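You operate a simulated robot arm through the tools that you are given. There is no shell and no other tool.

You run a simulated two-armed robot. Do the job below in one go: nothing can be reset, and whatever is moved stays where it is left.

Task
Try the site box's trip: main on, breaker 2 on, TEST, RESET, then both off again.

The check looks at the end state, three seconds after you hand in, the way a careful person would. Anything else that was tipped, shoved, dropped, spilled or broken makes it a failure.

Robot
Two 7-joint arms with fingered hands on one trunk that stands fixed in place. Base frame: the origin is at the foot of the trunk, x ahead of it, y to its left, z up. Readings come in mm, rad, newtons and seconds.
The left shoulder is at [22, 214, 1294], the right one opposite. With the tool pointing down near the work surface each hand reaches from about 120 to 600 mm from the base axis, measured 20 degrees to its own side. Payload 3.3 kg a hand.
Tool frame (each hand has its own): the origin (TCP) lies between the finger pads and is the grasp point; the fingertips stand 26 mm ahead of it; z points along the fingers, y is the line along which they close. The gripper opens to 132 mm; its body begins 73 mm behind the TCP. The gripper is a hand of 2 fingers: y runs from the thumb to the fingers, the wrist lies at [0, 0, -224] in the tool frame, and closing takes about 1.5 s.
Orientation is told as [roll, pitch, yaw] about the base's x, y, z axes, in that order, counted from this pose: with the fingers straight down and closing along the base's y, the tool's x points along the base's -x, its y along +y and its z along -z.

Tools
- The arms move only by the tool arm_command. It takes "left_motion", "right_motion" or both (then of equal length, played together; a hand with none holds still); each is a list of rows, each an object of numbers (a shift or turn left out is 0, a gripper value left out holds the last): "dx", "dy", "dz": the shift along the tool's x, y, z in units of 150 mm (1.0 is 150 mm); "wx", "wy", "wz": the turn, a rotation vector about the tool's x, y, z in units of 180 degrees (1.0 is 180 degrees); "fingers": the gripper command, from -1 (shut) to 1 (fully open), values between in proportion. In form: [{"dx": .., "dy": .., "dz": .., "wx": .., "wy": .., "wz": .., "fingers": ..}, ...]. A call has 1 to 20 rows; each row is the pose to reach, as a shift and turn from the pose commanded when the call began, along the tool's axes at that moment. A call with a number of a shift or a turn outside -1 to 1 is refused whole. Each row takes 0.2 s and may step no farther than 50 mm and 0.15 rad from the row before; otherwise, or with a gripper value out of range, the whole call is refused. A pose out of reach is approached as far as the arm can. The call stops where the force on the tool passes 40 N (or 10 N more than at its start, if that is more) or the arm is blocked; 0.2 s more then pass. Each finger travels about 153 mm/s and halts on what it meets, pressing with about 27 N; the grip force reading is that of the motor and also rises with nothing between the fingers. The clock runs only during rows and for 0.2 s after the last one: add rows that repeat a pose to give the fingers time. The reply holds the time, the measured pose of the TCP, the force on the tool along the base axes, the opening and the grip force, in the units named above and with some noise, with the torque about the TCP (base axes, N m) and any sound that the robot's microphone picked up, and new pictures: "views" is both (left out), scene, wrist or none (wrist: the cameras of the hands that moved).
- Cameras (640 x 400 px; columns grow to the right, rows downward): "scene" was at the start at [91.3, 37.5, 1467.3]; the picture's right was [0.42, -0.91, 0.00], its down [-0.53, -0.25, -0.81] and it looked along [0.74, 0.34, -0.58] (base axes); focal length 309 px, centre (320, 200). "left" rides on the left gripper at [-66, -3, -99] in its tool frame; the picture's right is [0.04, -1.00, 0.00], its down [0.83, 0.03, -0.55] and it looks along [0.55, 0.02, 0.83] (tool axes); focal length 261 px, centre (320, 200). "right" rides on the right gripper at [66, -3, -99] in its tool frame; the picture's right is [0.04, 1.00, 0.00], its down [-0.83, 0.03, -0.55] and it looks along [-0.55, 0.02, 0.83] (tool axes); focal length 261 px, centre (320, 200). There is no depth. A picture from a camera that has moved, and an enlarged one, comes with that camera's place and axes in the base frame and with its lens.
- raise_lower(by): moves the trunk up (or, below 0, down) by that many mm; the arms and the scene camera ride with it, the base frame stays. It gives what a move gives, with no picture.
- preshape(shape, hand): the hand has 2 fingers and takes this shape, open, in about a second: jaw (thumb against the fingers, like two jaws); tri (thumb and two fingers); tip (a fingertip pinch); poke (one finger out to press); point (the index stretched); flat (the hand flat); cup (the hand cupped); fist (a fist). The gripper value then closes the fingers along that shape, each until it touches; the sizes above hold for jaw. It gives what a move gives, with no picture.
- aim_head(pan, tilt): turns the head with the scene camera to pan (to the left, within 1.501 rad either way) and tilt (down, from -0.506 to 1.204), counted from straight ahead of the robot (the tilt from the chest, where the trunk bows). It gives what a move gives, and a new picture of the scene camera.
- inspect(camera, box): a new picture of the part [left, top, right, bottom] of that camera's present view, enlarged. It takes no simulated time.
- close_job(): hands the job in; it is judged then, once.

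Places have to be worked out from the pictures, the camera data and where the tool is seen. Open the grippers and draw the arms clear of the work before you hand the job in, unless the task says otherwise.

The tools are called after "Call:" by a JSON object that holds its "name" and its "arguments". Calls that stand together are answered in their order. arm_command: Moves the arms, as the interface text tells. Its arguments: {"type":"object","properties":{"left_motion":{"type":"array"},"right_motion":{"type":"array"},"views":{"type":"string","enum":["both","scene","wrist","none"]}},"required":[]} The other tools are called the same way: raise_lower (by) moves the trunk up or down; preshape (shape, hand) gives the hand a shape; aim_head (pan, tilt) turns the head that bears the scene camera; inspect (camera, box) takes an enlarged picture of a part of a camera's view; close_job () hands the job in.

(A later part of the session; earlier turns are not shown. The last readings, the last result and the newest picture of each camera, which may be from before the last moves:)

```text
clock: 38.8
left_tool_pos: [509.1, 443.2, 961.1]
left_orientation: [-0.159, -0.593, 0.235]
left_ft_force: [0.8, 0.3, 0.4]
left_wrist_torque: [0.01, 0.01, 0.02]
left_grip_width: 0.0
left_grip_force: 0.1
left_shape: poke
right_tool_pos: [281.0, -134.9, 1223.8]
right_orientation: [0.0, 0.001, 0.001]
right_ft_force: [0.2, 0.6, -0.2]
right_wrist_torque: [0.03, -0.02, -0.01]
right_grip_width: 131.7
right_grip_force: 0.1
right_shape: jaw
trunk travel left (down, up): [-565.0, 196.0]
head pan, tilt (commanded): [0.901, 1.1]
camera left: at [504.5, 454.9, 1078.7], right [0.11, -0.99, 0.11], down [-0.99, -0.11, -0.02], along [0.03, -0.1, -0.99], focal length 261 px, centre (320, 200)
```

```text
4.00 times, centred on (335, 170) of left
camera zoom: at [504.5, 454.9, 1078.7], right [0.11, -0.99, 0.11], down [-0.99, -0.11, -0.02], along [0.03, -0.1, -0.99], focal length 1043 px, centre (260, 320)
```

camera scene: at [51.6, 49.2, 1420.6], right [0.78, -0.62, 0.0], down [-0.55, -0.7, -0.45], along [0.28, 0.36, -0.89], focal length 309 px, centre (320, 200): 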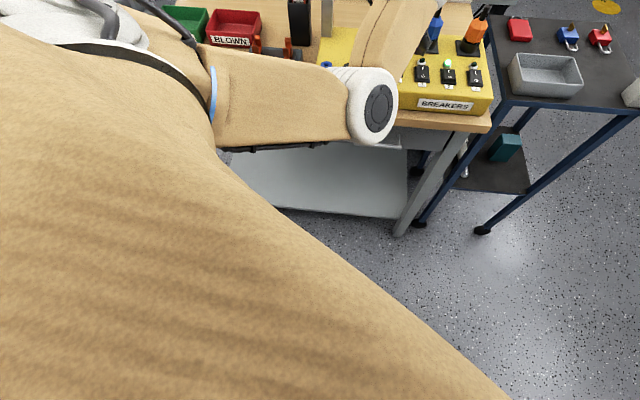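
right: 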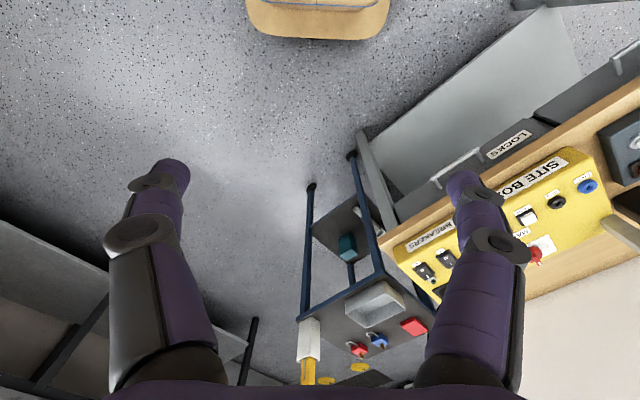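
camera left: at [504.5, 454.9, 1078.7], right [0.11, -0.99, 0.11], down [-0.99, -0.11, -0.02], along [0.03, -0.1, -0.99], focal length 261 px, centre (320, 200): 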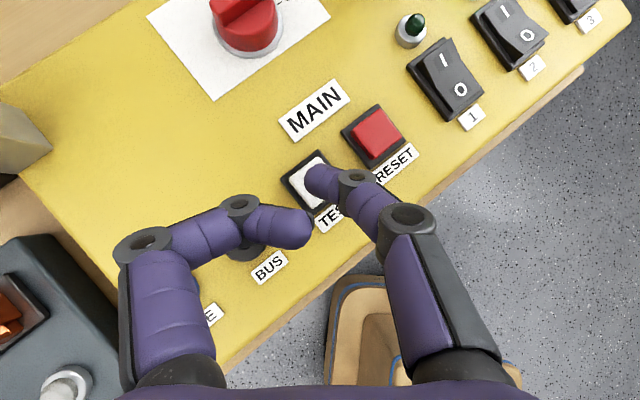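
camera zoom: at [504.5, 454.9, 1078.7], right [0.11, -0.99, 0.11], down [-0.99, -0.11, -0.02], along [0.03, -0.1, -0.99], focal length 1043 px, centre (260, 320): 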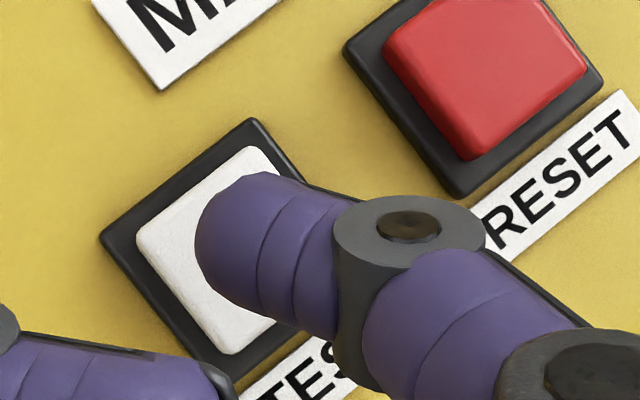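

The tip is centred on the TEST cap. I press down in steps, 18 mm in all, the last part slowly.

Call:
{"name": "arm_command", "arguments": {"left_motion": [{"dx": 0.0224, "dy": 0.0053, "dz": 0.0328}, {"dx": 0.041, "dy": 0.0096, "dz": 0.0601}, {"dx": 0.0522, "dy": 0.0123, "dz": 0.0764}, {"dx": 0.0596, "dy": 0.014, "dz": 0.0874}, {"dx": 0.0671, "dy": 0.0158, "dz": 0.0983}], "views": "both"}}

Call:
{"name": "inspect", "arguments": {"camera": "scene", "box": [310, 0, 500, 120]}}

```text
clock: 40.0
left_tool_pos: [507.3, 440.6, 943.6]
left_orientation: [-0.158, -0.595, 0.235]
left_ft_force: [1.1, 0.7, 3.0]
left_wrist_torque: [0.03, -0.09, -0.02]
left_grip_width: 0.5
left_grip_force: 0.1
left_shape: poke
right_tool_pos: [281.7, -136.7, 1223.4]
right_orientation: [-0.001, 0.0, 0.0]
right_ft_force: [-0.2, 0.3, -0.7]
right_wrist_torque: [0.01, 0.0, 0.0]
right_grip_width: 131.9
right_grip_force: 0.1
right_shape: jaw
trunk travel left (down, up): [-565.0, 196.0]
head pan, tilt (commanded): [0.901, 1.1]
heard: click
camera scene: at [51.3, 49.6, 1420.7], right [0.78, -0.62, 0.0], down [-0.55, -0.7, -0.45], along [0.28, 0.36, -0.89], focal length 309 px, centre (320, 200)
camera left: at [504.4, 454.4, 1061.5], right [0.11, -0.99, 0.11], down [-0.99, -0.11, -0.02], along [0.03, -0.1, -0.99], focal length 261 px, centre (320, 200)
```

scene: 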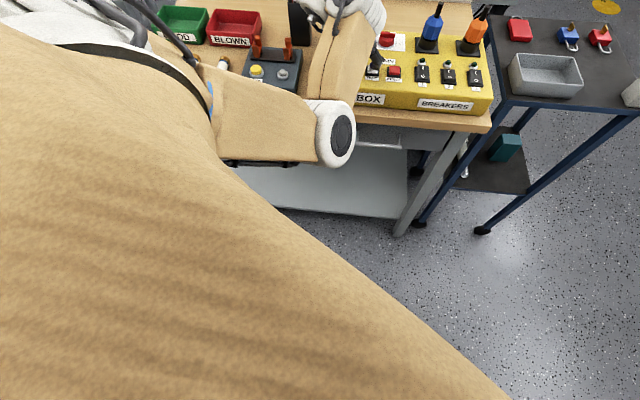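
left: 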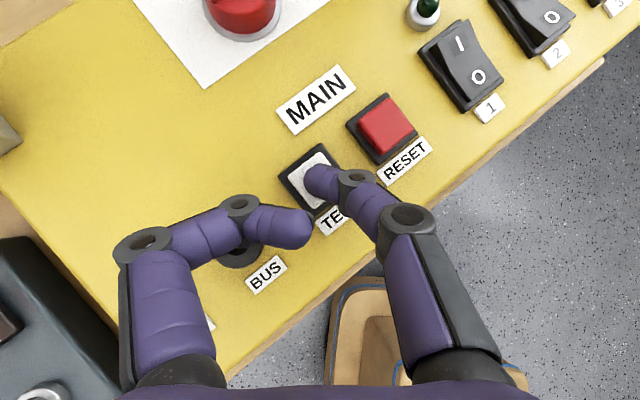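

```text
3.33 times, centred on (405, 60) of scene
camera zoom: at [51.3, 49.6, 1420.7], right [0.78, -0.62, 0.0], down [-0.55, -0.7, -0.45], along [0.28, 0.36, -0.89], focal length 1031 px, centre (37, 667)
```

zoom: 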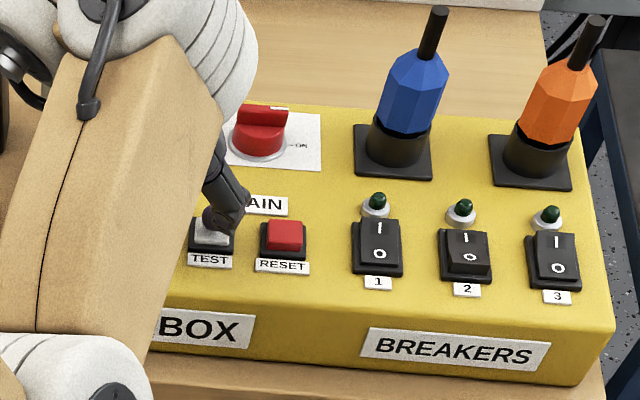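

A click was heard and lamp 2 went dark: the trip worked, while rocker 2 stays on. I lift off TEST and move along the row to hover over RESET.

Call:
{"name": "arm_command", "arguments": {"left_motion": [{"dx": -0.0335, "dy": -0.0079, "dz": -0.0491}, {"dx": -0.0745, "dy": -0.0175, "dz": -0.109}, {"dx": -0.17, "dy": -0.14, "dz": -0.035}, {"dx": -0.22, "dy": -0.28, "dz": 0.035}, {"dx": -0.22, "dy": -0.28, "dz": 0.035}], "views": "both"}}

Call:
{"name": "inspect", "arguments": {"camera": "left", "box": [255, 120, 415, 220]}}

Call:
{"name": "inspect", "arguments": {"camera": "scene", "box": [310, 0, 500, 120]}}

```text
clock: 41.2
left_tool_pos: [544.4, 407.1, 962.7]
left_orientation: [-0.159, -0.593, 0.236]
left_ft_force: [0.0, -0.4, -0.2]
left_wrist_torque: [0.0, -0.02, 0.0]
left_grip_width: 0.2
left_grip_force: 0.2
left_shape: poke
right_tool_pos: [283.7, -135.4, 1223.4]
right_orientation: [0.0, 0.0, 0.0]
right_ft_force: [-0.4, 0.5, 0.5]
right_wrist_torque: [-0.01, 0.03, 0.0]
right_grip_width: 131.5
right_grip_force: 0.1
right_shape: jaw
trunk travel left (down, up): [-565.0, 196.0]
head pan, tilt (commanded): [0.901, 1.1]
camera scene: at [51.4, 50.1, 1420.6], right [0.78, -0.62, 0.0], down [-0.55, -0.7, -0.45], along [0.28, 0.36, -0.89], focal length 309 px, centre (320, 200)
camera left: at [540.7, 419.8, 1080.2], right [0.11, -0.99, 0.11], down [-0.99, -0.11, -0.02], along [0.03, -0.1, -0.99], focal length 261 px, centre (320, 200)
```

scene: 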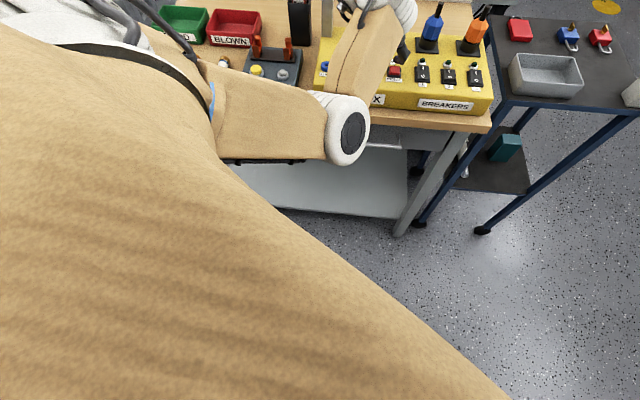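
left: 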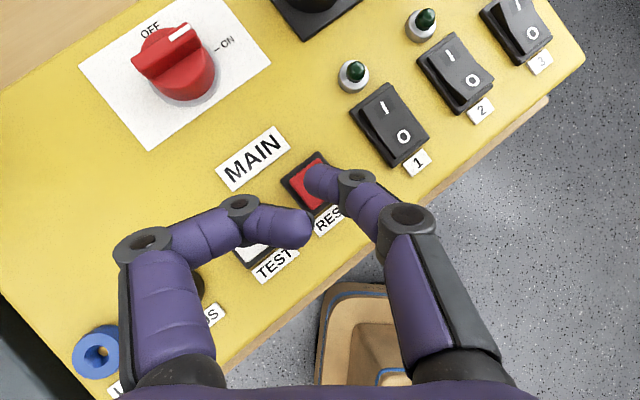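

```text
4.00 times, centred on (335, 170) of left
camera zoom: at [540.7, 419.8, 1080.2], right [0.11, -0.99, 0.11], down [-0.99, -0.11, -0.02], along [0.03, -0.1, -0.99], focal length 1043 px, centre (260, 320)
```

zoom: 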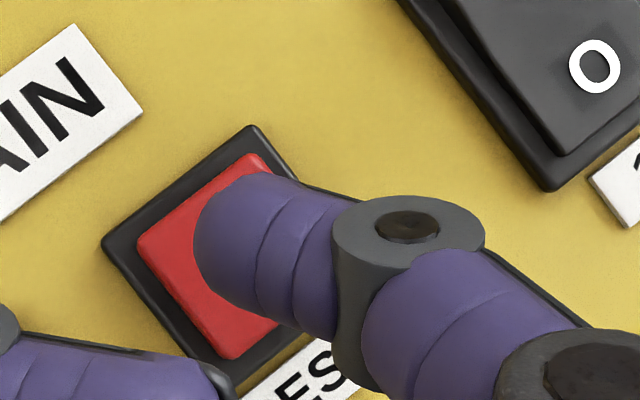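

```text
3.33 times, centred on (405, 60) of scene
camera zoom: at [51.4, 50.1, 1420.6], right [0.78, -0.62, 0.0], down [-0.55, -0.7, -0.45], along [0.28, 0.36, -0.89], focal length 1031 px, centre (37, 667)
```

zoom: 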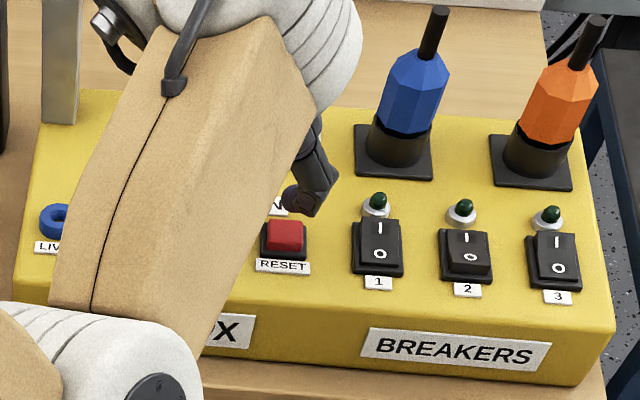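

Lamp 2 stays dark with rocker 2 on, as tripped. The tip is centred over RESET, so I press it down the same way, 20 mm in all.

Call:
{"name": "arm_command", "arguments": {"left_motion": [{"dx": 0.0298, "dy": 0.007, "dz": 0.0437}, {"dx": 0.0484, "dy": 0.0114, "dz": 0.071}, {"dx": 0.0596, "dy": 0.014, "dz": 0.0874}, {"dx": 0.0671, "dy": 0.0158, "dz": 0.0983}, {"dx": 0.0745, "dy": 0.0175, "dz": 0.1092}], "views": "wrist"}}

Call:
{"name": "inspect", "arguments": {"camera": "scene", "box": [310, 0, 500, 120]}}

```text
clock: 42.4
left_tool_pos: [543.7, 407.2, 943.5]
left_orientation: [-0.158, -0.595, 0.236]
left_ft_force: [1.6, 0.2, 4.2]
left_wrist_torque: [0.04, -0.06, -0.02]
left_grip_width: 0.0
left_grip_force: 0.0
left_shape: poke
right_tool_pos: [282.7, -136.2, 1223.1]
right_orientation: [0.0, -0.001, 0.0]
right_ft_force: [0.1, 0.6, -0.2]
right_wrist_torque: [-0.01, 0.02, -0.01]
right_grip_width: 131.9
right_grip_force: 0.0
right_shape: jaw
trunk travel left (down, up): [-565.0, 196.0]
head pan, tilt (commanded): [0.901, 1.1]
heard: click
camera left: at [540.3, 419.9, 1061.1], right [0.11, -0.99, 0.11], down [-0.99, -0.11, -0.02], along [0.03, -0.1, -0.99], focal length 261 px, centre (320, 200)
```

left: 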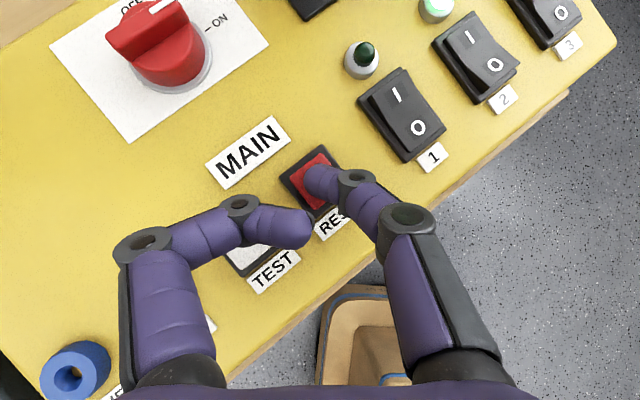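

```text
3.33 times, centred on (405, 60) of scene
camera zoom: at [51.2, 49.6, 1420.7], right [0.78, -0.62, 0.0], down [-0.55, -0.7, -0.45], along [0.28, 0.36, -0.89], focal length 1031 px, centre (37, 667)
```

zoom: 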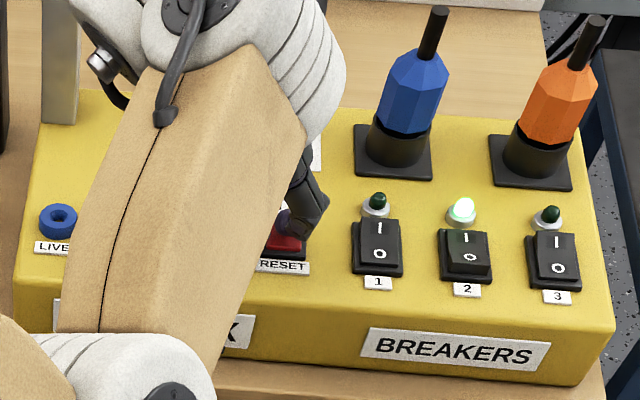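

RESET clicked and lamp 2 is lit again. Now I lift off and move to hover over the raised "O" end of breaker 2.

Call:
{"name": "arm_command", "arguments": {"left_motion": [{"dx": -0.0745, "dy": -0.0175, "dz": -0.109}, {"dx": -0.149, "dy": -0.035, "dz": -0.218}, {"dx": -0.25, "dy": -0.27, "dz": -0.112}, {"dx": -0.35, "dy": -0.506, "dz": -0.006}, {"dx": -0.45, "dy": -0.742, "dz": 0.1}, {"dx": -0.383, "dy": -0.727, "dz": 0.199}, {"dx": -0.383, "dy": -0.727, "dz": 0.199}], "views": "both"}}

Call:
{"name": "inspect", "arguments": {"camera": "left", "box": [255, 120, 415, 220]}}

Call:
{"name": "inspect", "arguments": {"camera": "scene", "box": [400, 20, 500, 100]}}

```text
clock: 44.0
left_tool_pos: [624.0, 310.2, 963.5]
left_orientation: [-0.158, -0.595, 0.234]
left_ft_force: [0.3, -0.5, 0.2]
left_wrist_torque: [0.02, 0.05, 0.03]
left_grip_width: 0.0
left_grip_force: 0.0
left_shape: poke
right_tool_pos: [281.7, -136.3, 1224.0]
right_orientation: [0.0, -0.001, -0.001]
right_ft_force: [-0.3, 0.3, 0.1]
right_wrist_torque: [0.02, -0.01, -0.02]
right_grip_width: 132.0
right_grip_force: 0.1
right_shape: jaw
trunk travel left (down, up): [-565.0, 196.0]
head pan, tilt (commanded): [0.901, 1.1]
camera scene: at [51.6, 49.3, 1420.6], right [0.78, -0.62, 0.0], down [-0.55, -0.7, -0.45], along [0.28, 0.36, -0.89], focal length 309 px, centre (320, 200)
camera left: at [619.9, 321.9, 1081.8], right [0.11, -0.99, 0.11], down [-0.99, -0.11, -0.02], along [0.03, -0.1, -0.99], focal length 261 px, centre (320, 200)
```

scene: 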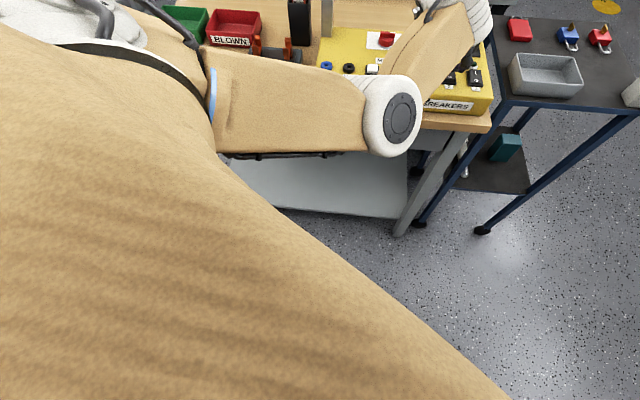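
left: 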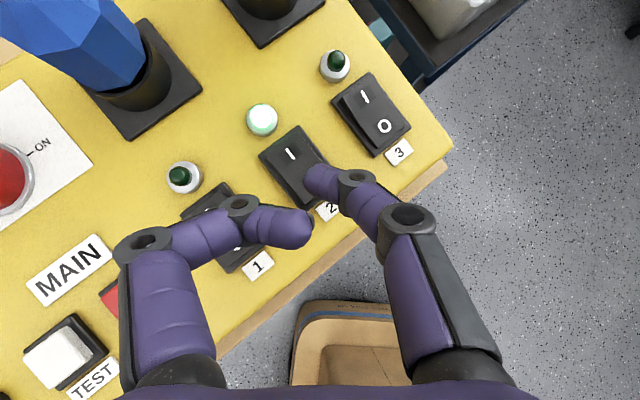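

```text
4.00 times, centred on (335, 170) of left
camera zoom: at [619.9, 321.9, 1081.8], right [0.11, -0.99, 0.11], down [-0.99, -0.11, -0.02], along [0.03, -0.1, -0.99], focal length 1043 px, centre (260, 320)
```

zoom: 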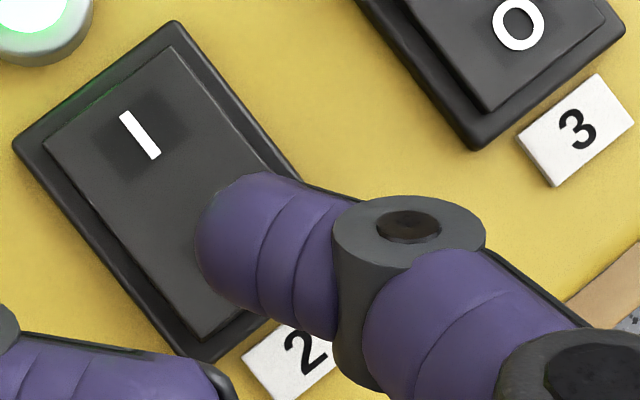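

```text
5.00 times, centred on (450, 60) of scene
camera zoom: at [51.6, 49.3, 1420.6], right [0.78, -0.62, 0.0], down [-0.55, -0.7, -0.45], along [0.28, 0.36, -0.89], focal length 1546 px, centre (-330, 900)
```

zoom: 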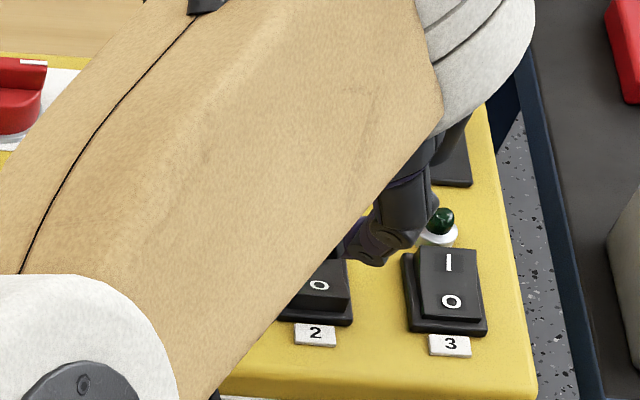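

The tip is over breaker 2's raised "O" end, about 11 mm from the pivot. I press down in steps to switch it off.

Call:
{"name": "arm_command", "arguments": {"left_motion": [{"dx": 0.0298, "dy": 0.007, "dz": 0.0437}, {"dx": 0.0447, "dy": 0.0105, "dz": 0.0655}, {"dx": 0.0559, "dy": 0.0131, "dz": 0.0819}, {"dx": 0.0634, "dy": 0.0149, "dz": 0.0929}, {"dx": 0.0708, "dy": 0.0166, "dz": 0.1038}], "views": "wrist"}}

Call:
{"name": "inspect", "arguments": {"camera": "left", "box": [220, 70, 460, 220]}}

```text
clock: 45.2
left_tool_pos: [622.8, 310.1, 946.1]
left_orientation: [-0.158, -0.596, 0.235]
left_ft_force: [-0.2, -0.1, 1.5]
left_wrist_torque: [0.01, -0.03, -0.01]
left_grip_width: 0.0
left_grip_force: 0.0
left_shape: poke
right_tool_pos: [281.8, -135.7, 1222.5]
right_orientation: [0.002, -0.001, 0.001]
right_ft_force: [0.5, -1.1, -0.5]
right_wrist_torque: [-0.03, -0.05, 0.0]
right_grip_width: 132.1
right_grip_force: 0.0
right_shape: jaw
trunk travel left (down, up): [-565.0, 196.0]
head pan, tilt (commanded): [0.901, 1.1]
camera left: at [619.5, 323.2, 1063.7], right [0.11, -0.99, 0.11], down [-0.99, -0.11, -0.02], along [0.03, -0.1, -0.99], focal length 261 px, centre (320, 200)
```

left: 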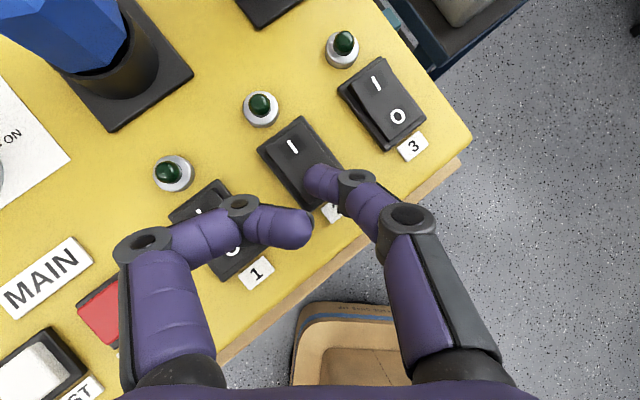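

```text
2.67 times, centred on (340, 145) of left
camera zoom: at [619.5, 323.2, 1063.7], right [0.11, -0.99, 0.11], down [-0.99, -0.11, -0.02], along [0.03, -0.1, -0.99], focal length 695 px, centre (267, 347)
```

zoom: 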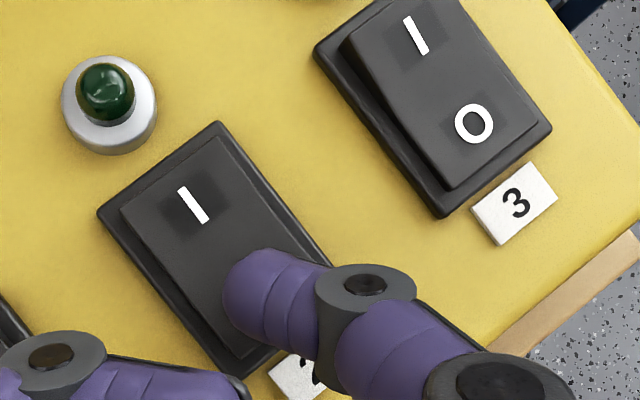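

Lamp 2 is off, but the rocker does not look fully tipped yet and the force is only 1.5 N. I press 4 mm further to seat it.

Call:
{"name": "arm_command", "arguments": {"left_motion": [{"dx": 0.0075, "dy": 0.0018, "dz": 0.0109}, {"dx": 0.0149, "dy": 0.0035, "dz": 0.0218}, {"dx": 0.0149, "dy": 0.0035, "dz": 0.0218}], "views": "wrist"}}

Call:
{"name": "inspect", "arguments": {"camera": "left", "box": [220, 70, 460, 220]}}

```text
clock: 46.0
left_tool_pos: [622.9, 310.3, 943.7]
left_orientation: [-0.157, -0.597, 0.236]
left_ft_force: [2.9, -0.3, 13.6]
left_wrist_torque: [-0.01, -0.22, 0.0]
left_grip_width: 0.0
left_grip_force: 0.1
left_shape: poke
right_tool_pos: [281.1, -136.7, 1223.8]
right_orientation: [0.0, -0.001, 0.0]
right_ft_force: [-0.6, -0.2, 0.4]
right_wrist_torque: [0.04, 0.02, -0.03]
right_grip_width: 132.0
right_grip_force: 0.0
right_shape: jaw
trunk travel left (down, up): [-565.0, 196.0]
head pan, tilt (commanded): [0.901, 1.1]
camera left: at [619.1, 322.9, 1061.9], right [0.11, -0.99, 0.11], down [-0.99, -0.11, -0.02], along [0.03, -0.1, -0.99], focal length 261 px, centre (320, 200)
```

left: 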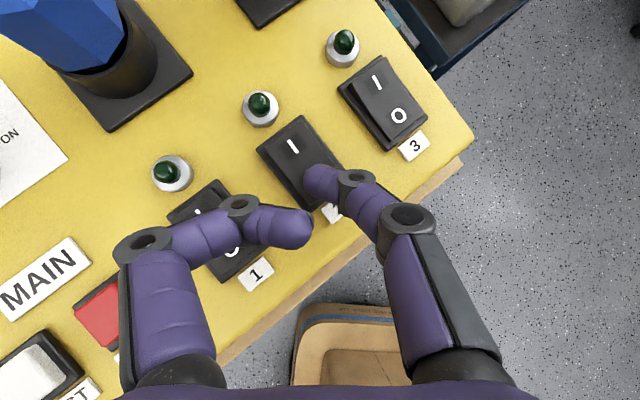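

```text
2.67 times, centred on (340, 145) of left
camera zoom: at [619.1, 322.9, 1061.9], right [0.11, -0.99, 0.11], down [-0.99, -0.11, -0.02], along [0.03, -0.1, -0.99], focal length 695 px, centre (267, 347)
```

zoom: 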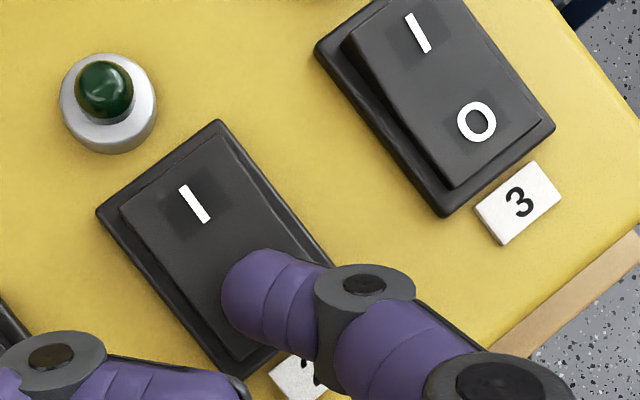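

The rocker resists now with about 14 N, so it is seated. I lift off straight up and check the state.

Call:
{"name": "arm_command", "arguments": {"left_motion": [{"dx": -0.0745, "dy": -0.0175, "dz": -0.109}, {"dx": -0.149, "dy": -0.035, "dz": -0.218}, {"dx": -0.2235, "dy": -0.0525, "dz": -0.327}, {"dx": -0.21, "dy": 0.08, "dz": -0.34}, {"dx": -0.195, "dy": 0.2, "dz": -0.35}, {"dx": -0.195, "dy": 0.2, "dz": -0.35}], "views": "both"}}

Call:
{"name": "inspect", "arguments": {"camera": "left", "box": [300, 60, 540, 210]}}

Call:
{"name": "inspect", "arguments": {"camera": "scene", "box": [400, 20, 500, 100]}}

```text
clock: 47.4
left_tool_pos: [611.6, 346.9, 997.1]
left_orientation: [-0.16, -0.594, 0.235]
left_ft_force: [0.3, -1.0, -0.3]
left_wrist_torque: [-0.01, 0.0, -0.01]
left_grip_width: 0.3
left_grip_force: 0.1
left_shape: poke
right_tool_pos: [282.1, -135.9, 1222.9]
right_orientation: [0.001, 0.001, 0.0]
right_ft_force: [0.3, 0.0, -0.5]
right_wrist_torque: [0.04, 0.03, 0.02]
right_grip_width: 131.9
right_grip_force: 0.1
right_shape: jaw
trunk travel left (down, up): [-565.0, 196.0]
head pan, tilt (commanded): [0.901, 1.1]
camera scene: at [51.4, 49.6, 1420.6], right [0.78, -0.62, 0.0], down [-0.55, -0.7, -0.45], along [0.28, 0.36, -0.89], focal length 309 px, centre (320, 200)
camera left: at [607.9, 359.3, 1114.7], right [0.11, -0.99, 0.11], down [-0.99, -0.11, -0.02], along [0.03, -0.1, -0.99], focal length 261 px, centre (320, 200)
```

scene: 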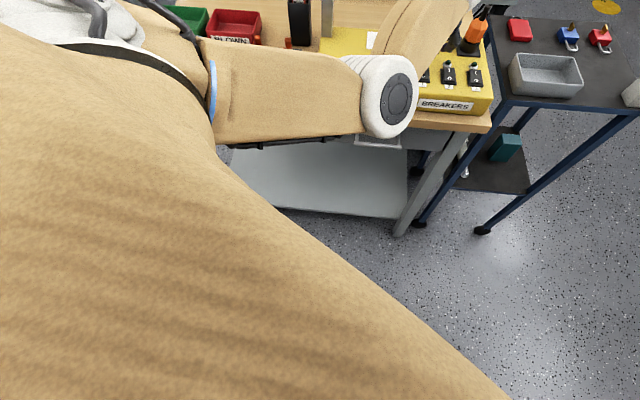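
left: 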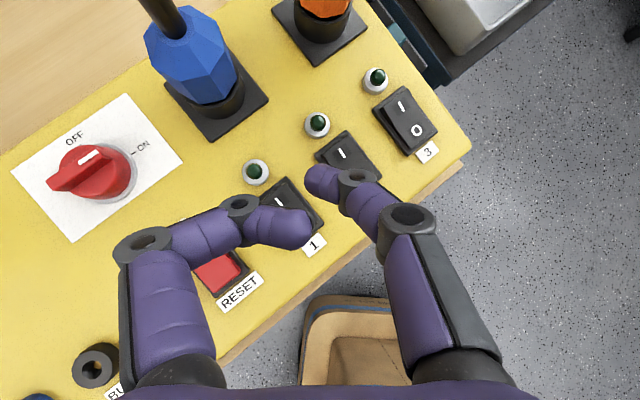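

```text
2.67 times, centred on (420, 135) of left
camera zoom: at [607.9, 359.3, 1114.7], right [0.11, -0.99, 0.11], down [-0.99, -0.11, -0.02], along [0.03, -0.1, -0.99], focal length 695 px, centre (53, 373)
```

zoom: 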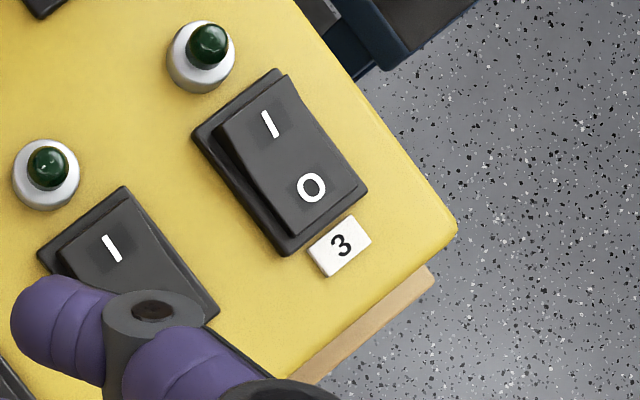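

```text
5.00 times, centred on (450, 60) of scene
camera zoom: at [51.4, 49.6, 1420.6], right [0.78, -0.62, 0.0], down [-0.55, -0.7, -0.45], along [0.28, 0.36, -0.89], focal length 1546 px, centre (-330, 900)
```

zoom: 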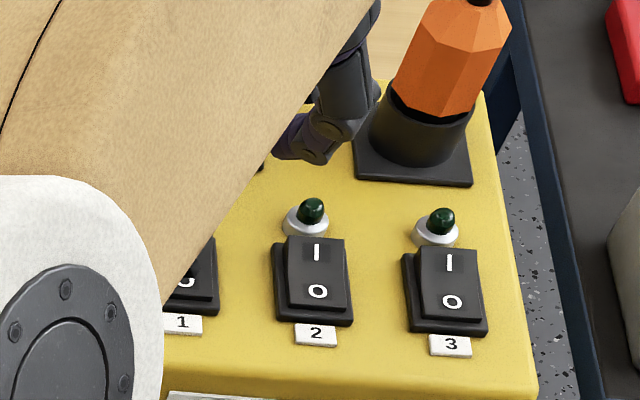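

Breaker 2 is clearly off, looking just like 1 and 3, with its lamp dark. For the last step I swing the hand back to the 45° tilt pose and hover in front of the knob's right end, ready to push it counter-clockwise back to OFF.

Call:
{"name": "arm_command", "arguments": {"left_motion": [{"dx": -0.0045, "dy": 0.145, "dz": -0.009, "wx": -0.022, "wy": -0.0142, "wz": -0.0131}, {"dx": -0.009, "dy": 0.29, "dz": -0.018, "wx": -0.0439, "wy": -0.0283, "wz": -0.0262}, {"dx": -0.0136, "dy": 0.435, "dz": -0.0268, "wx": -0.0658, "wy": -0.0425, "wz": -0.0393}, {"dx": -0.018, "dy": 0.58, "dz": -0.0358, "wx": -0.0878, "wy": -0.0566, "wz": -0.0524}, {"dx": -0.0227, "dy": 0.7253, "dz": -0.0447, "wx": -0.1097, "wy": -0.0708, "wz": -0.0655}, {"dx": -0.0227, "dy": 0.7253, "dz": -0.0447, "wx": -0.1097, "wy": -0.0708, "wz": -0.0655}], "views": "both"}}

Call:
{"name": "inspect", "arguments": {"camera": "left", "box": [215, 110, 375, 210]}}

```text
clock: 48.8
left_tool_pos: [594.8, 454.4, 989.8]
left_orientation: [0.004, -0.801, 0.525]
left_ft_force: [-0.2, 1.0, -0.4]
left_wrist_torque: [0.01, -0.02, 0.02]
left_grip_width: 0.0
left_grip_force: 0.0
left_shape: poke
right_tool_pos: [282.0, -135.8, 1224.0]
right_orientation: [-0.001, 0.0, 0.0]
right_ft_force: [0.5, 0.4, 0.7]
right_wrist_torque: [0.05, -0.01, -0.02]
right_grip_width: 132.0
right_grip_force: 0.0
right_shape: jaw
trunk travel left (down, up): [-565.0, 196.0]
head pan, tilt (commanded): [0.901, 1.1]
camera scene: at [51.4, 49.7, 1420.6], right [0.78, -0.62, 0.0], down [-0.55, -0.7, -0.45], along [0.28, 0.36, -0.89], focal length 309 px, centre (320, 200)
camera left: at [574.2, 439.5, 1105.8], right [0.48, -0.88, -0.03], down [-0.86, -0.46, -0.21], along [0.17, 0.13, -0.98], focal length 261 px, centre (320, 200)
```

scene: 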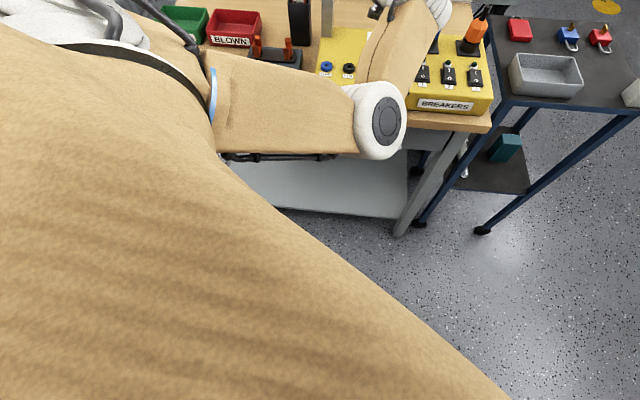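
left: 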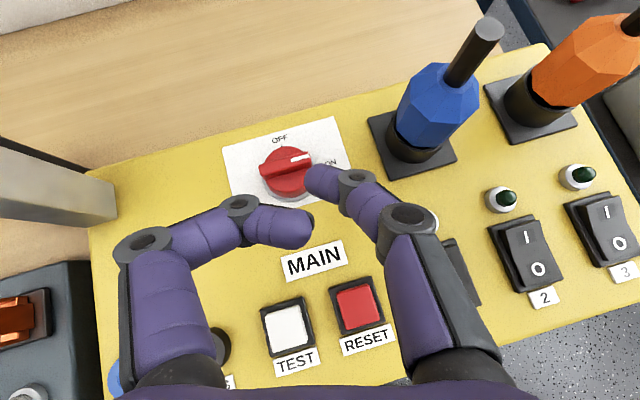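

```text
4.00 times, centred on (295, 160) of left
camera zoom: at [574.2, 439.5, 1105.8], right [0.48, -0.88, -0.03], down [-0.86, -0.46, -0.21], along [0.17, 0.13, -0.98], focal length 1043 px, centre (420, 360)
```

zoom: 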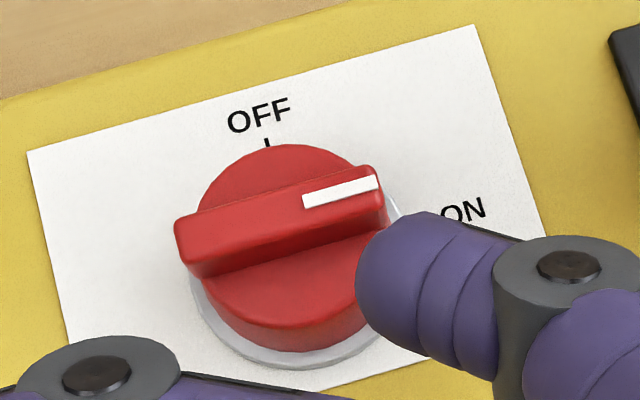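

The hand is exactly where commanded, in front and right of the knob at ON. I lower the tip to the same working height as before (TCP z ≈ 952), clear of the knob body.

Call:
{"name": "arm_command", "arguments": {"left_motion": [{"dx": 0.06, "dz": 0.058}, {"dx": 0.12, "dz": 0.117}, {"dx": 0.1808, "dz": 0.1756}, {"dx": 0.1808, "dz": 0.1756}], "views": "wrist"}}

Call:
{"name": "inspect", "arguments": {"camera": "left", "box": [215, 110, 375, 210]}}

```text
clock: 49.8
left_tool_pos: [595.6, 454.1, 953.4]
left_orientation: [0.001, -0.799, 0.523]
left_ft_force: [-0.1, 0.3, 0.4]
left_wrist_torque: [-0.03, 0.03, 0.04]
left_grip_width: 0.4
left_grip_force: 0.1
left_shape: poke
right_tool_pos: [281.0, -135.3, 1223.3]
right_orientation: [-0.001, 0.001, 0.0]
right_ft_force: [-0.1, 0.5, 0.0]
right_wrist_torque: [0.01, -0.01, -0.03]
right_grip_width: 131.9
right_grip_force: 0.0
right_shape: jaw
trunk travel left (down, up): [-565.0, 196.0]
head pan, tilt (commanded): [0.901, 1.1]
camera left: at [574.5, 439.7, 1068.1], right [0.48, -0.88, -0.03], down [-0.86, -0.46, -0.21], along [0.17, 0.13, -0.98], focal length 261 px, centre (320, 200)
```

left: 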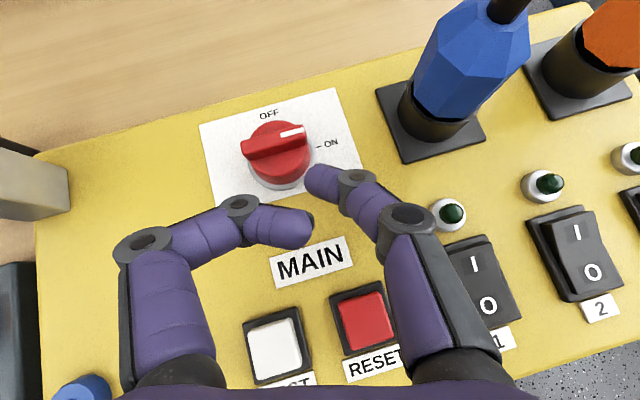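

```text
4.00 times, centred on (295, 160) of left
camera zoom: at [574.5, 439.7, 1068.1], right [0.48, -0.88, -0.03], down [-0.86, -0.46, -0.21], along [0.17, 0.13, -0.98], focal length 1043 px, centre (420, 360)
```

zoom: 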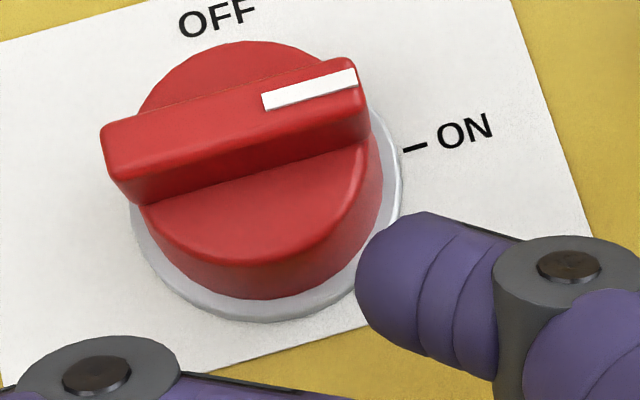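

The tip sits about 25 mm in front of the bar's right end at the right height. I push the right end away along the arc for the first half of the counter-clockwise turn.

Call:
{"name": "arm_command", "arguments": {"left_motion": [{"dx": -0.0425, "dy": 0.0327, "dz": 0.0572}, {"dx": -0.0666, "dy": 0.0454, "dz": 0.082}, {"dx": -0.0869, "dy": 0.0449, "dz": 0.1028}, {"dx": -0.1072, "dy": 0.0493, "dz": 0.1238}, {"dx": -0.1267, "dy": 0.0609, "dz": 0.1438}], "views": "wrist"}}

Call:
{"name": "inspect", "arguments": {"camera": "left", "box": [215, 130, 375, 230]}}

```text
clock: 51.0
left_tool_pos: [615.5, 476.1, 950.6]
left_orientation: [0.002, -0.802, 0.525]
left_ft_force: [-1.4, -1.4, 0.3]
left_wrist_torque: [0.01, 0.0, 0.0]
left_grip_width: 0.1
left_grip_force: 0.0
left_shape: poke
right_tool_pos: [282.1, -135.1, 1224.5]
right_orientation: [-0.001, 0.0, 0.0]
right_ft_force: [-0.3, 1.3, -0.7]
right_wrist_torque: [0.0, -0.02, -0.03]
right_grip_width: 132.0
right_grip_force: 0.0
right_shape: jaw
trunk travel left (down, up): [-565.0, 196.0]
head pan, tilt (commanded): [0.901, 1.1]
camera left: at [595.3, 462.0, 1066.8], right [0.48, -0.88, -0.03], down [-0.86, -0.46, -0.21], along [0.17, 0.13, -0.98], focal length 261 px, centre (320, 200)
```

left: 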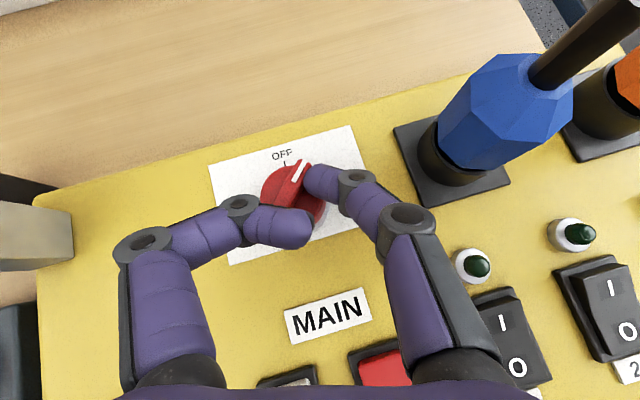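

```text
4.00 times, centred on (295, 180) of left
camera zoom: at [595.3, 462.0, 1066.8], right [0.48, -0.88, -0.03], down [-0.86, -0.46, -0.21], along [0.17, 0.13, -0.98], focal length 1043 px, centre (420, 280)
```

zoom: 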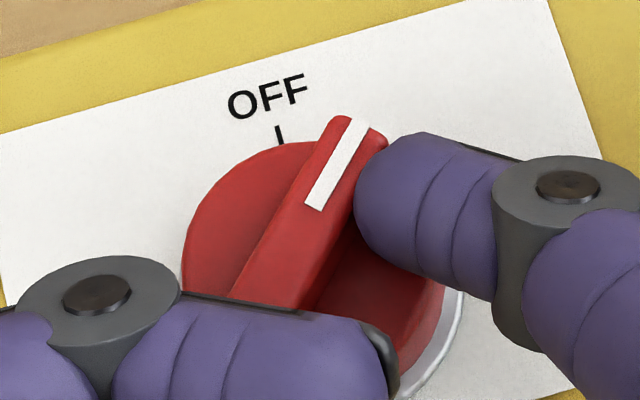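

The knob is about half way back towards OFF. I continue along the arc to bring the bar round to the OFF mark.

Call:
{"name": "arm_command", "arguments": {"left_motion": [{"dx": -0.0164, "dy": 0.018, "dz": 0.0168}, {"dx": -0.0291, "dy": 0.0423, "dz": 0.03}, {"dx": -0.0369, "dy": 0.07, "dz": 0.038}], "views": "wrist"}}

Call:
{"name": "inspect", "arguments": {"camera": "left", "box": [215, 130, 375, 230]}}

```text
clock: 51.8
left_tool_pos: [617.6, 488.1, 950.7]
left_orientation: [0.003, -0.8, 0.523]
left_ft_force: [1.1, -6.1, -0.2]
left_wrist_torque: [-0.05, 0.01, -0.08]
left_grip_width: 0.2
left_grip_force: 0.1
left_shape: poke
right_tool_pos: [282.6, -136.7, 1222.9]
right_orientation: [-0.001, 0.0, 0.0]
right_ft_force: [0.2, -0.4, -0.2]
right_wrist_torque: [-0.01, 0.02, 0.02]
right_grip_width: 132.0
right_grip_force: 0.1
right_shape: jaw
trunk travel left (down, up): [-565.0, 196.0]
head pan, tilt (commanded): [0.901, 1.1]
camera left: at [597.4, 473.1, 1066.9], right [0.47, -0.88, -0.03], down [-0.86, -0.46, -0.21], along [0.17, 0.13, -0.98], focal length 261 px, centre (320, 200)
```

left: 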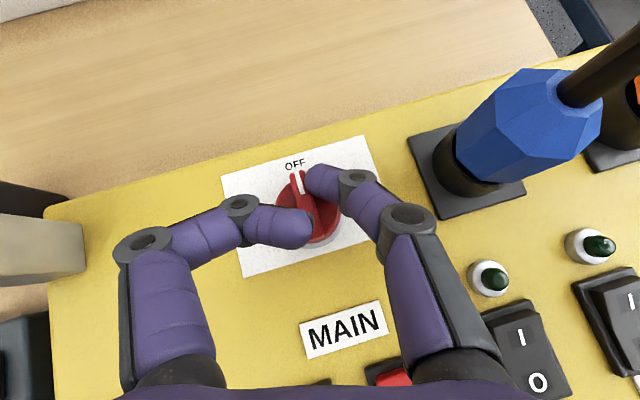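

```text
4.00 times, centred on (295, 180) of left
camera zoom: at [597.4, 473.1, 1066.9], right [0.47, -0.88, -0.03], down [-0.86, -0.46, -0.21], along [0.17, 0.13, -0.98], focal length 1043 px, centre (420, 280)
```

zoom: 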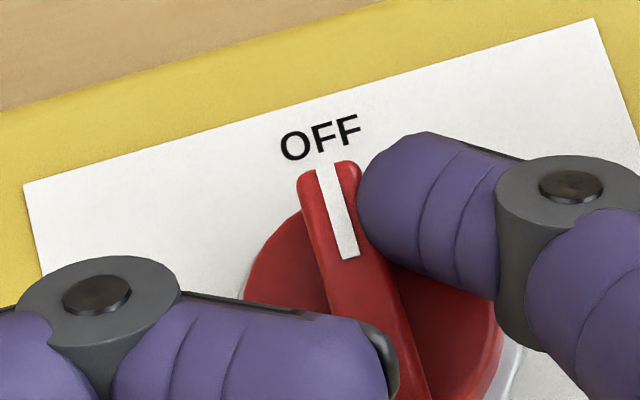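

The bar is back at the OFF mark, resting against its stop with about 6 N. I move the tip sideways off the bar, then rise 60 mm.

Call:
{"name": "arm_command", "arguments": {"left_motion": [{"dx": -0.012, "dy": -0.0644, "dz": 0.0123}, {"dx": -0.108, "dy": -0.0644, "dz": -0.08}, {"dx": -0.204, "dy": -0.0644, "dz": -0.174}, {"dx": -0.299, "dy": -0.0644, "dz": -0.266}, {"dx": -0.299, "dy": -0.0644, "dz": -0.266}], "views": "wrist"}}

Call:
{"name": "inspect", "arguments": {"camera": "left", "box": [215, 130, 375, 230]}}

```text
clock: 53.0
left_tool_pos: [624.1, 484.2, 1011.3]
left_orientation: [0.002, -0.802, 0.525]
left_ft_force: [0.0, -0.3, -0.3]
left_wrist_torque: [0.0, 0.02, 0.01]
left_grip_width: 0.1
left_grip_force: 0.0
left_shape: poke
right_tool_pos: [281.4, -134.9, 1223.6]
right_orientation: [0.0, 0.0, 0.001]
right_ft_force: [-0.8, -0.4, 0.2]
right_wrist_torque: [-0.01, 0.01, -0.04]
right_grip_width: 131.9
right_grip_force: 0.1
right_shape: jaw
trunk travel left (down, up): [-565.0, 196.0]
head pan, tilt (commanded): [0.901, 1.1]
camera left: at [604.4, 468.8, 1127.2], right [0.48, -0.88, -0.03], down [-0.86, -0.46, -0.21], along [0.17, 0.13, -0.98], focal length 261 px, centre (320, 200)
```

left: 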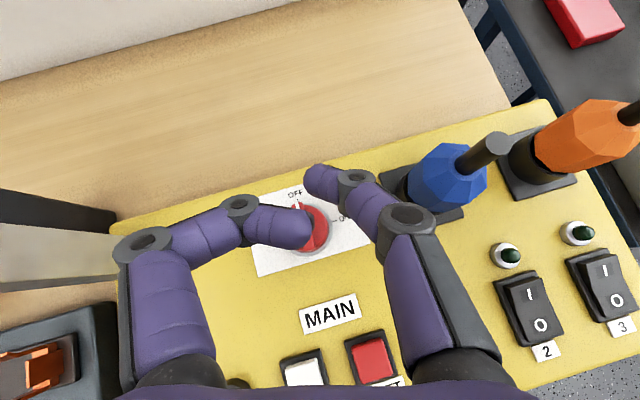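

```text
4.00 times, centred on (295, 180) of left
camera zoom: at [604.4, 468.8, 1127.2], right [0.48, -0.88, -0.03], down [-0.86, -0.46, -0.21], along [0.17, 0.13, -0.98], focal length 1043 px, centre (420, 280)
```

zoom: 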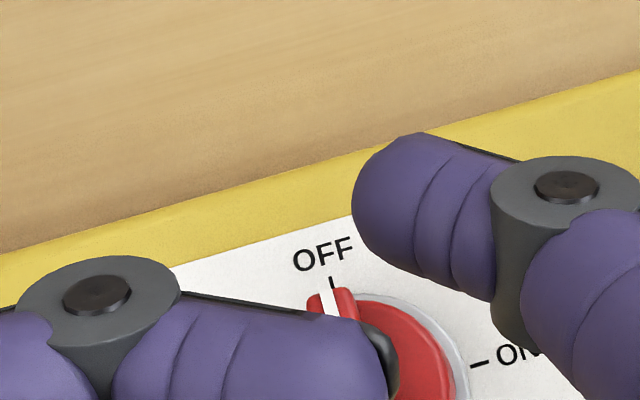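

The knob stays at OFF. I withdraw the left hand up and back towards the robot, clear of the box and the bracket.

Call:
{"name": "arm_command", "arguments": {"left_motion": [{"dx": 0.01, "dy": -0.02, "dz": -0.2}, {"dx": 0.1, "dy": -0.055, "dz": -0.4}, {"dx": 0.19, "dy": -0.09, "dz": -0.6}, {"dx": 0.28, "dy": -0.125, "dz": -0.79}, {"dx": 0.365, "dy": -0.153, "dz": -0.949}, {"dx": 0.365, "dy": -0.153, "dz": -0.949}], "views": "both"}}

```text
clock: 54.6
left_tool_pos: [525.4, 444.6, 1074.0]
left_orientation: [0.043, -0.84, 0.561]
left_ft_force: [-0.3, 0.8, -0.5]
left_wrist_torque: [0.08, 0.02, -0.02]
left_grip_width: 0.0
left_grip_force: 0.0
left_shape: poke
left hand out of reach, approached as far as the arm can: row 5, 6
right_tool_pos: [283.1, -136.2, 1223.5]
right_orientation: [0.001, 0.001, -0.001]
right_ft_force: [-0.2, -0.2, -0.2]
right_wrist_torque: [0.0, -0.01, 0.0]
right_grip_width: 131.7
right_grip_force: 0.0
right_shape: jaw
trunk travel left (down, up): [-565.0, 196.0]
head pan, tilt (commanded): [0.901, 1.1]
stopped in row 6 (left hand): the arm was blocked; the commanded pose is now the measured one
camera scene: at [51.5, 50.0, 1420.6], right [0.78, -0.62, 0.0], down [-0.55, -0.7, -0.45], along [0.28, 0.36, -0.89], focal length 309 px, centre (320, 200)
camera left: at [504.5, 423.2, 1188.2], right [0.53, -0.84, -0.06], down [-0.83, -0.5, -0.25], along [0.18, 0.18, -0.97], focal length 261 px, centre (320, 200)
```

scene: 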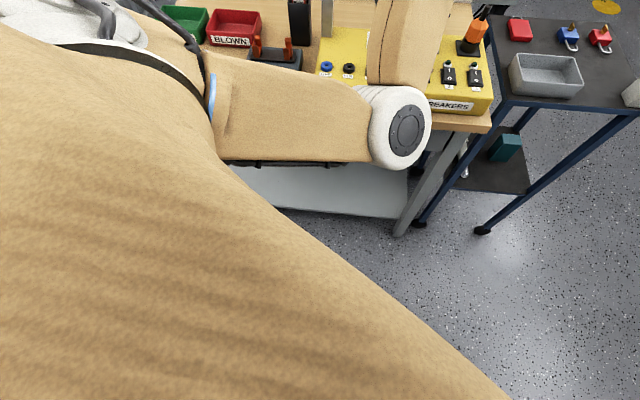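
left: 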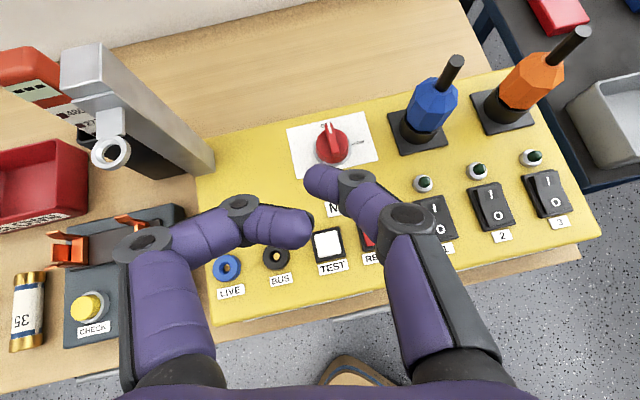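

The elbow met the chest again on the way back, but the hand is free in the air. I turn the hand clockwise to yaw ≈ 0, which freed the elbow last time.

Call:
{"name": "arm_command", "arguments": {"left_motion": [{"wx": 0.0296, "wz": 0.0266}, {"wx": 0.0593, "wz": 0.0532}, {"wx": 0.0889, "wz": 0.0797}, {"wx": 0.1185, "wz": 0.1063}, {"wx": 0.1185, "wz": 0.1063}], "views": "scene"}}

```text
clock: 55.8
left_tool_pos: [527.5, 437.8, 1071.8]
left_orientation: [0.028, -0.826, 0.059]
left_ft_force: [-0.2, -0.2, -0.8]
left_wrist_torque: [0.0, 0.0, -0.03]
left_grip_width: 0.0
left_grip_force: 0.1
left_shape: poke
right_tool_pos: [282.7, -136.7, 1223.0]
right_orientation: [0.0, 0.001, -0.002]
right_ft_force: [0.3, 0.0, 0.5]
right_wrist_torque: [0.0, 0.02, -0.02]
right_grip_width: 131.8
right_grip_force: 0.1
right_shape: jaw
trunk travel left (down, up): [-565.0, 196.0]
head pan, tilt (commanded): [0.901, 1.1]
camera scene: at [51.5, 49.1, 1420.6], right [0.78, -0.62, 0.0], down [-0.55, -0.7, -0.45], along [0.28, 0.36, -0.89], focal length 309 px, centre (320, 200)
```

scene: 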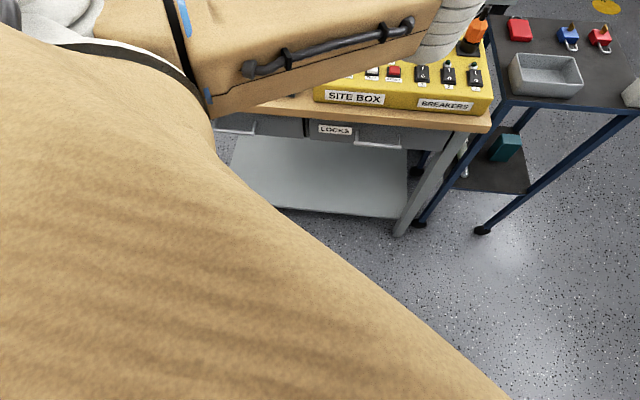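

The elbow is up and free now. I draw the hand back about 110 mm and up 60 mm while reducing the tilt, away from the bench.

Call:
{"name": "arm_command", "arguments": {"left_motion": [{"dx": 0.04, "dy": -0.018, "dz": -0.163, "wy": 0.028}, {"dx": 0.08, "dy": -0.036, "dz": -0.326, "wy": 0.056}, {"dx": 0.125, "dy": -0.054, "dz": -0.489, "wy": 0.084}, {"dx": 0.166, "dy": -0.072, "dz": -0.652, "wy": 0.112}, {"dx": 0.207, "dy": -0.09, "dz": -0.815, "wy": 0.14}, {"dx": 0.207, "dy": -0.09, "dz": -0.815, "wy": 0.14}], "views": "both"}}

Call:
{"name": "aim_head", "arguments": {"pan": 0.436, "tilt": 0.621}}

```text
clock: 57.2
left_tool_pos: [417.3, 416.3, 1133.0]
left_orientation: [0.022, -0.383, 0.075]
left_ft_force: [0.3, -0.3, 0.9]
left_wrist_torque: [-0.04, -0.01, -0.01]
left_grip_width: 0.0
left_grip_force: 0.0
left_shape: poke
right_tool_pos: [282.1, -135.3, 1223.0]
right_orientation: [0.0, 0.0, 0.0]
right_ft_force: [0.5, 0.3, -0.3]
right_wrist_torque: [-0.02, 0.03, -0.02]
right_grip_width: 131.7
right_grip_force: 0.1
right_shape: jaw
trunk travel left (down, up): [-565.0, 196.0]
head pan, tilt (commanded): [0.901, 1.1]
camera scene: at [51.7, 50.0, 1420.6], right [0.78, -0.62, 0.0], down [-0.55, -0.7, -0.45], along [0.28, 0.36, -0.89], focal length 309 px, centre (320, 200)
camera left: at [441.4, 413.2, 1248.1], right [0.04, -1.0, -0.04], down [-0.98, -0.05, 0.2], along [-0.2, 0.03, -0.98], focal length 261 px, centre (320, 200)
```

scene: 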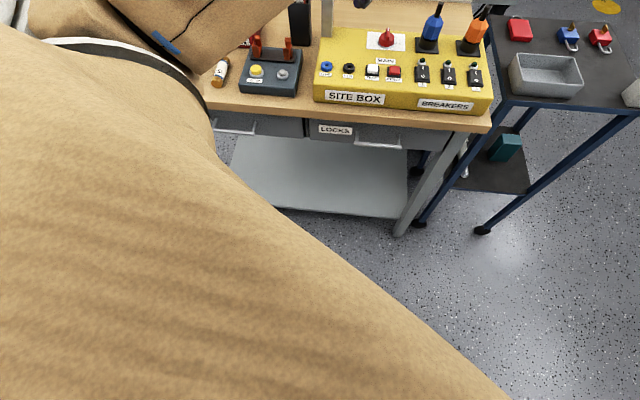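
left: 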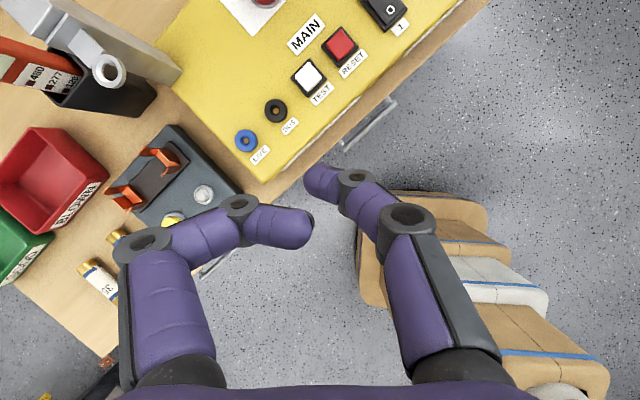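

```text
clock: 58.1
left_tool_pos: [416.9, 416.2, 1131.6]
left_orientation: [0.023, -0.384, 0.075]
left_ft_force: [0.0, 0.5, -0.1]
left_wrist_torque: [-0.04, 0.01, 0.02]
left_grip_width: 0.1
left_grip_force: 0.0
left_shape: poke
right_tool_pos: [282.9, -134.9, 1222.6]
right_orientation: [0.0, -0.001, -0.001]
right_ft_force: [0.5, 0.2, 0.8]
right_wrist_torque: [-0.01, 0.0, 0.02]
right_grip_width: 131.7
right_grip_force: 0.1
right_shape: jaw
trunk travel left (down, up): [-565.0, 196.0]
head pan, tilt (commanded): [0.436, 0.621]
camera scene: at [91.7, 37.5, 1457.3], right [0.42, -0.91, 0.0], down [-0.53, -0.25, -0.81], along [0.74, 0.34, -0.58], focal length 309 px, centre (320, 200)
```

scene: 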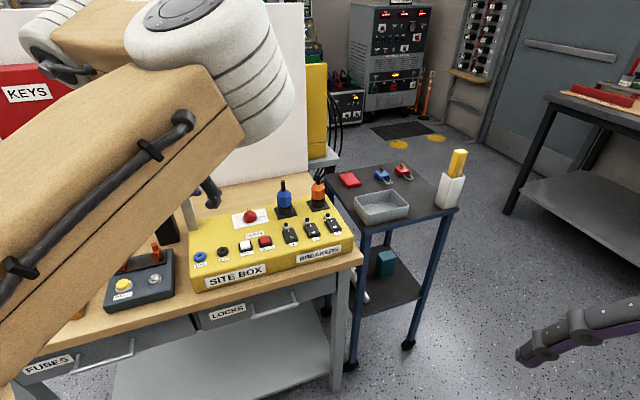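

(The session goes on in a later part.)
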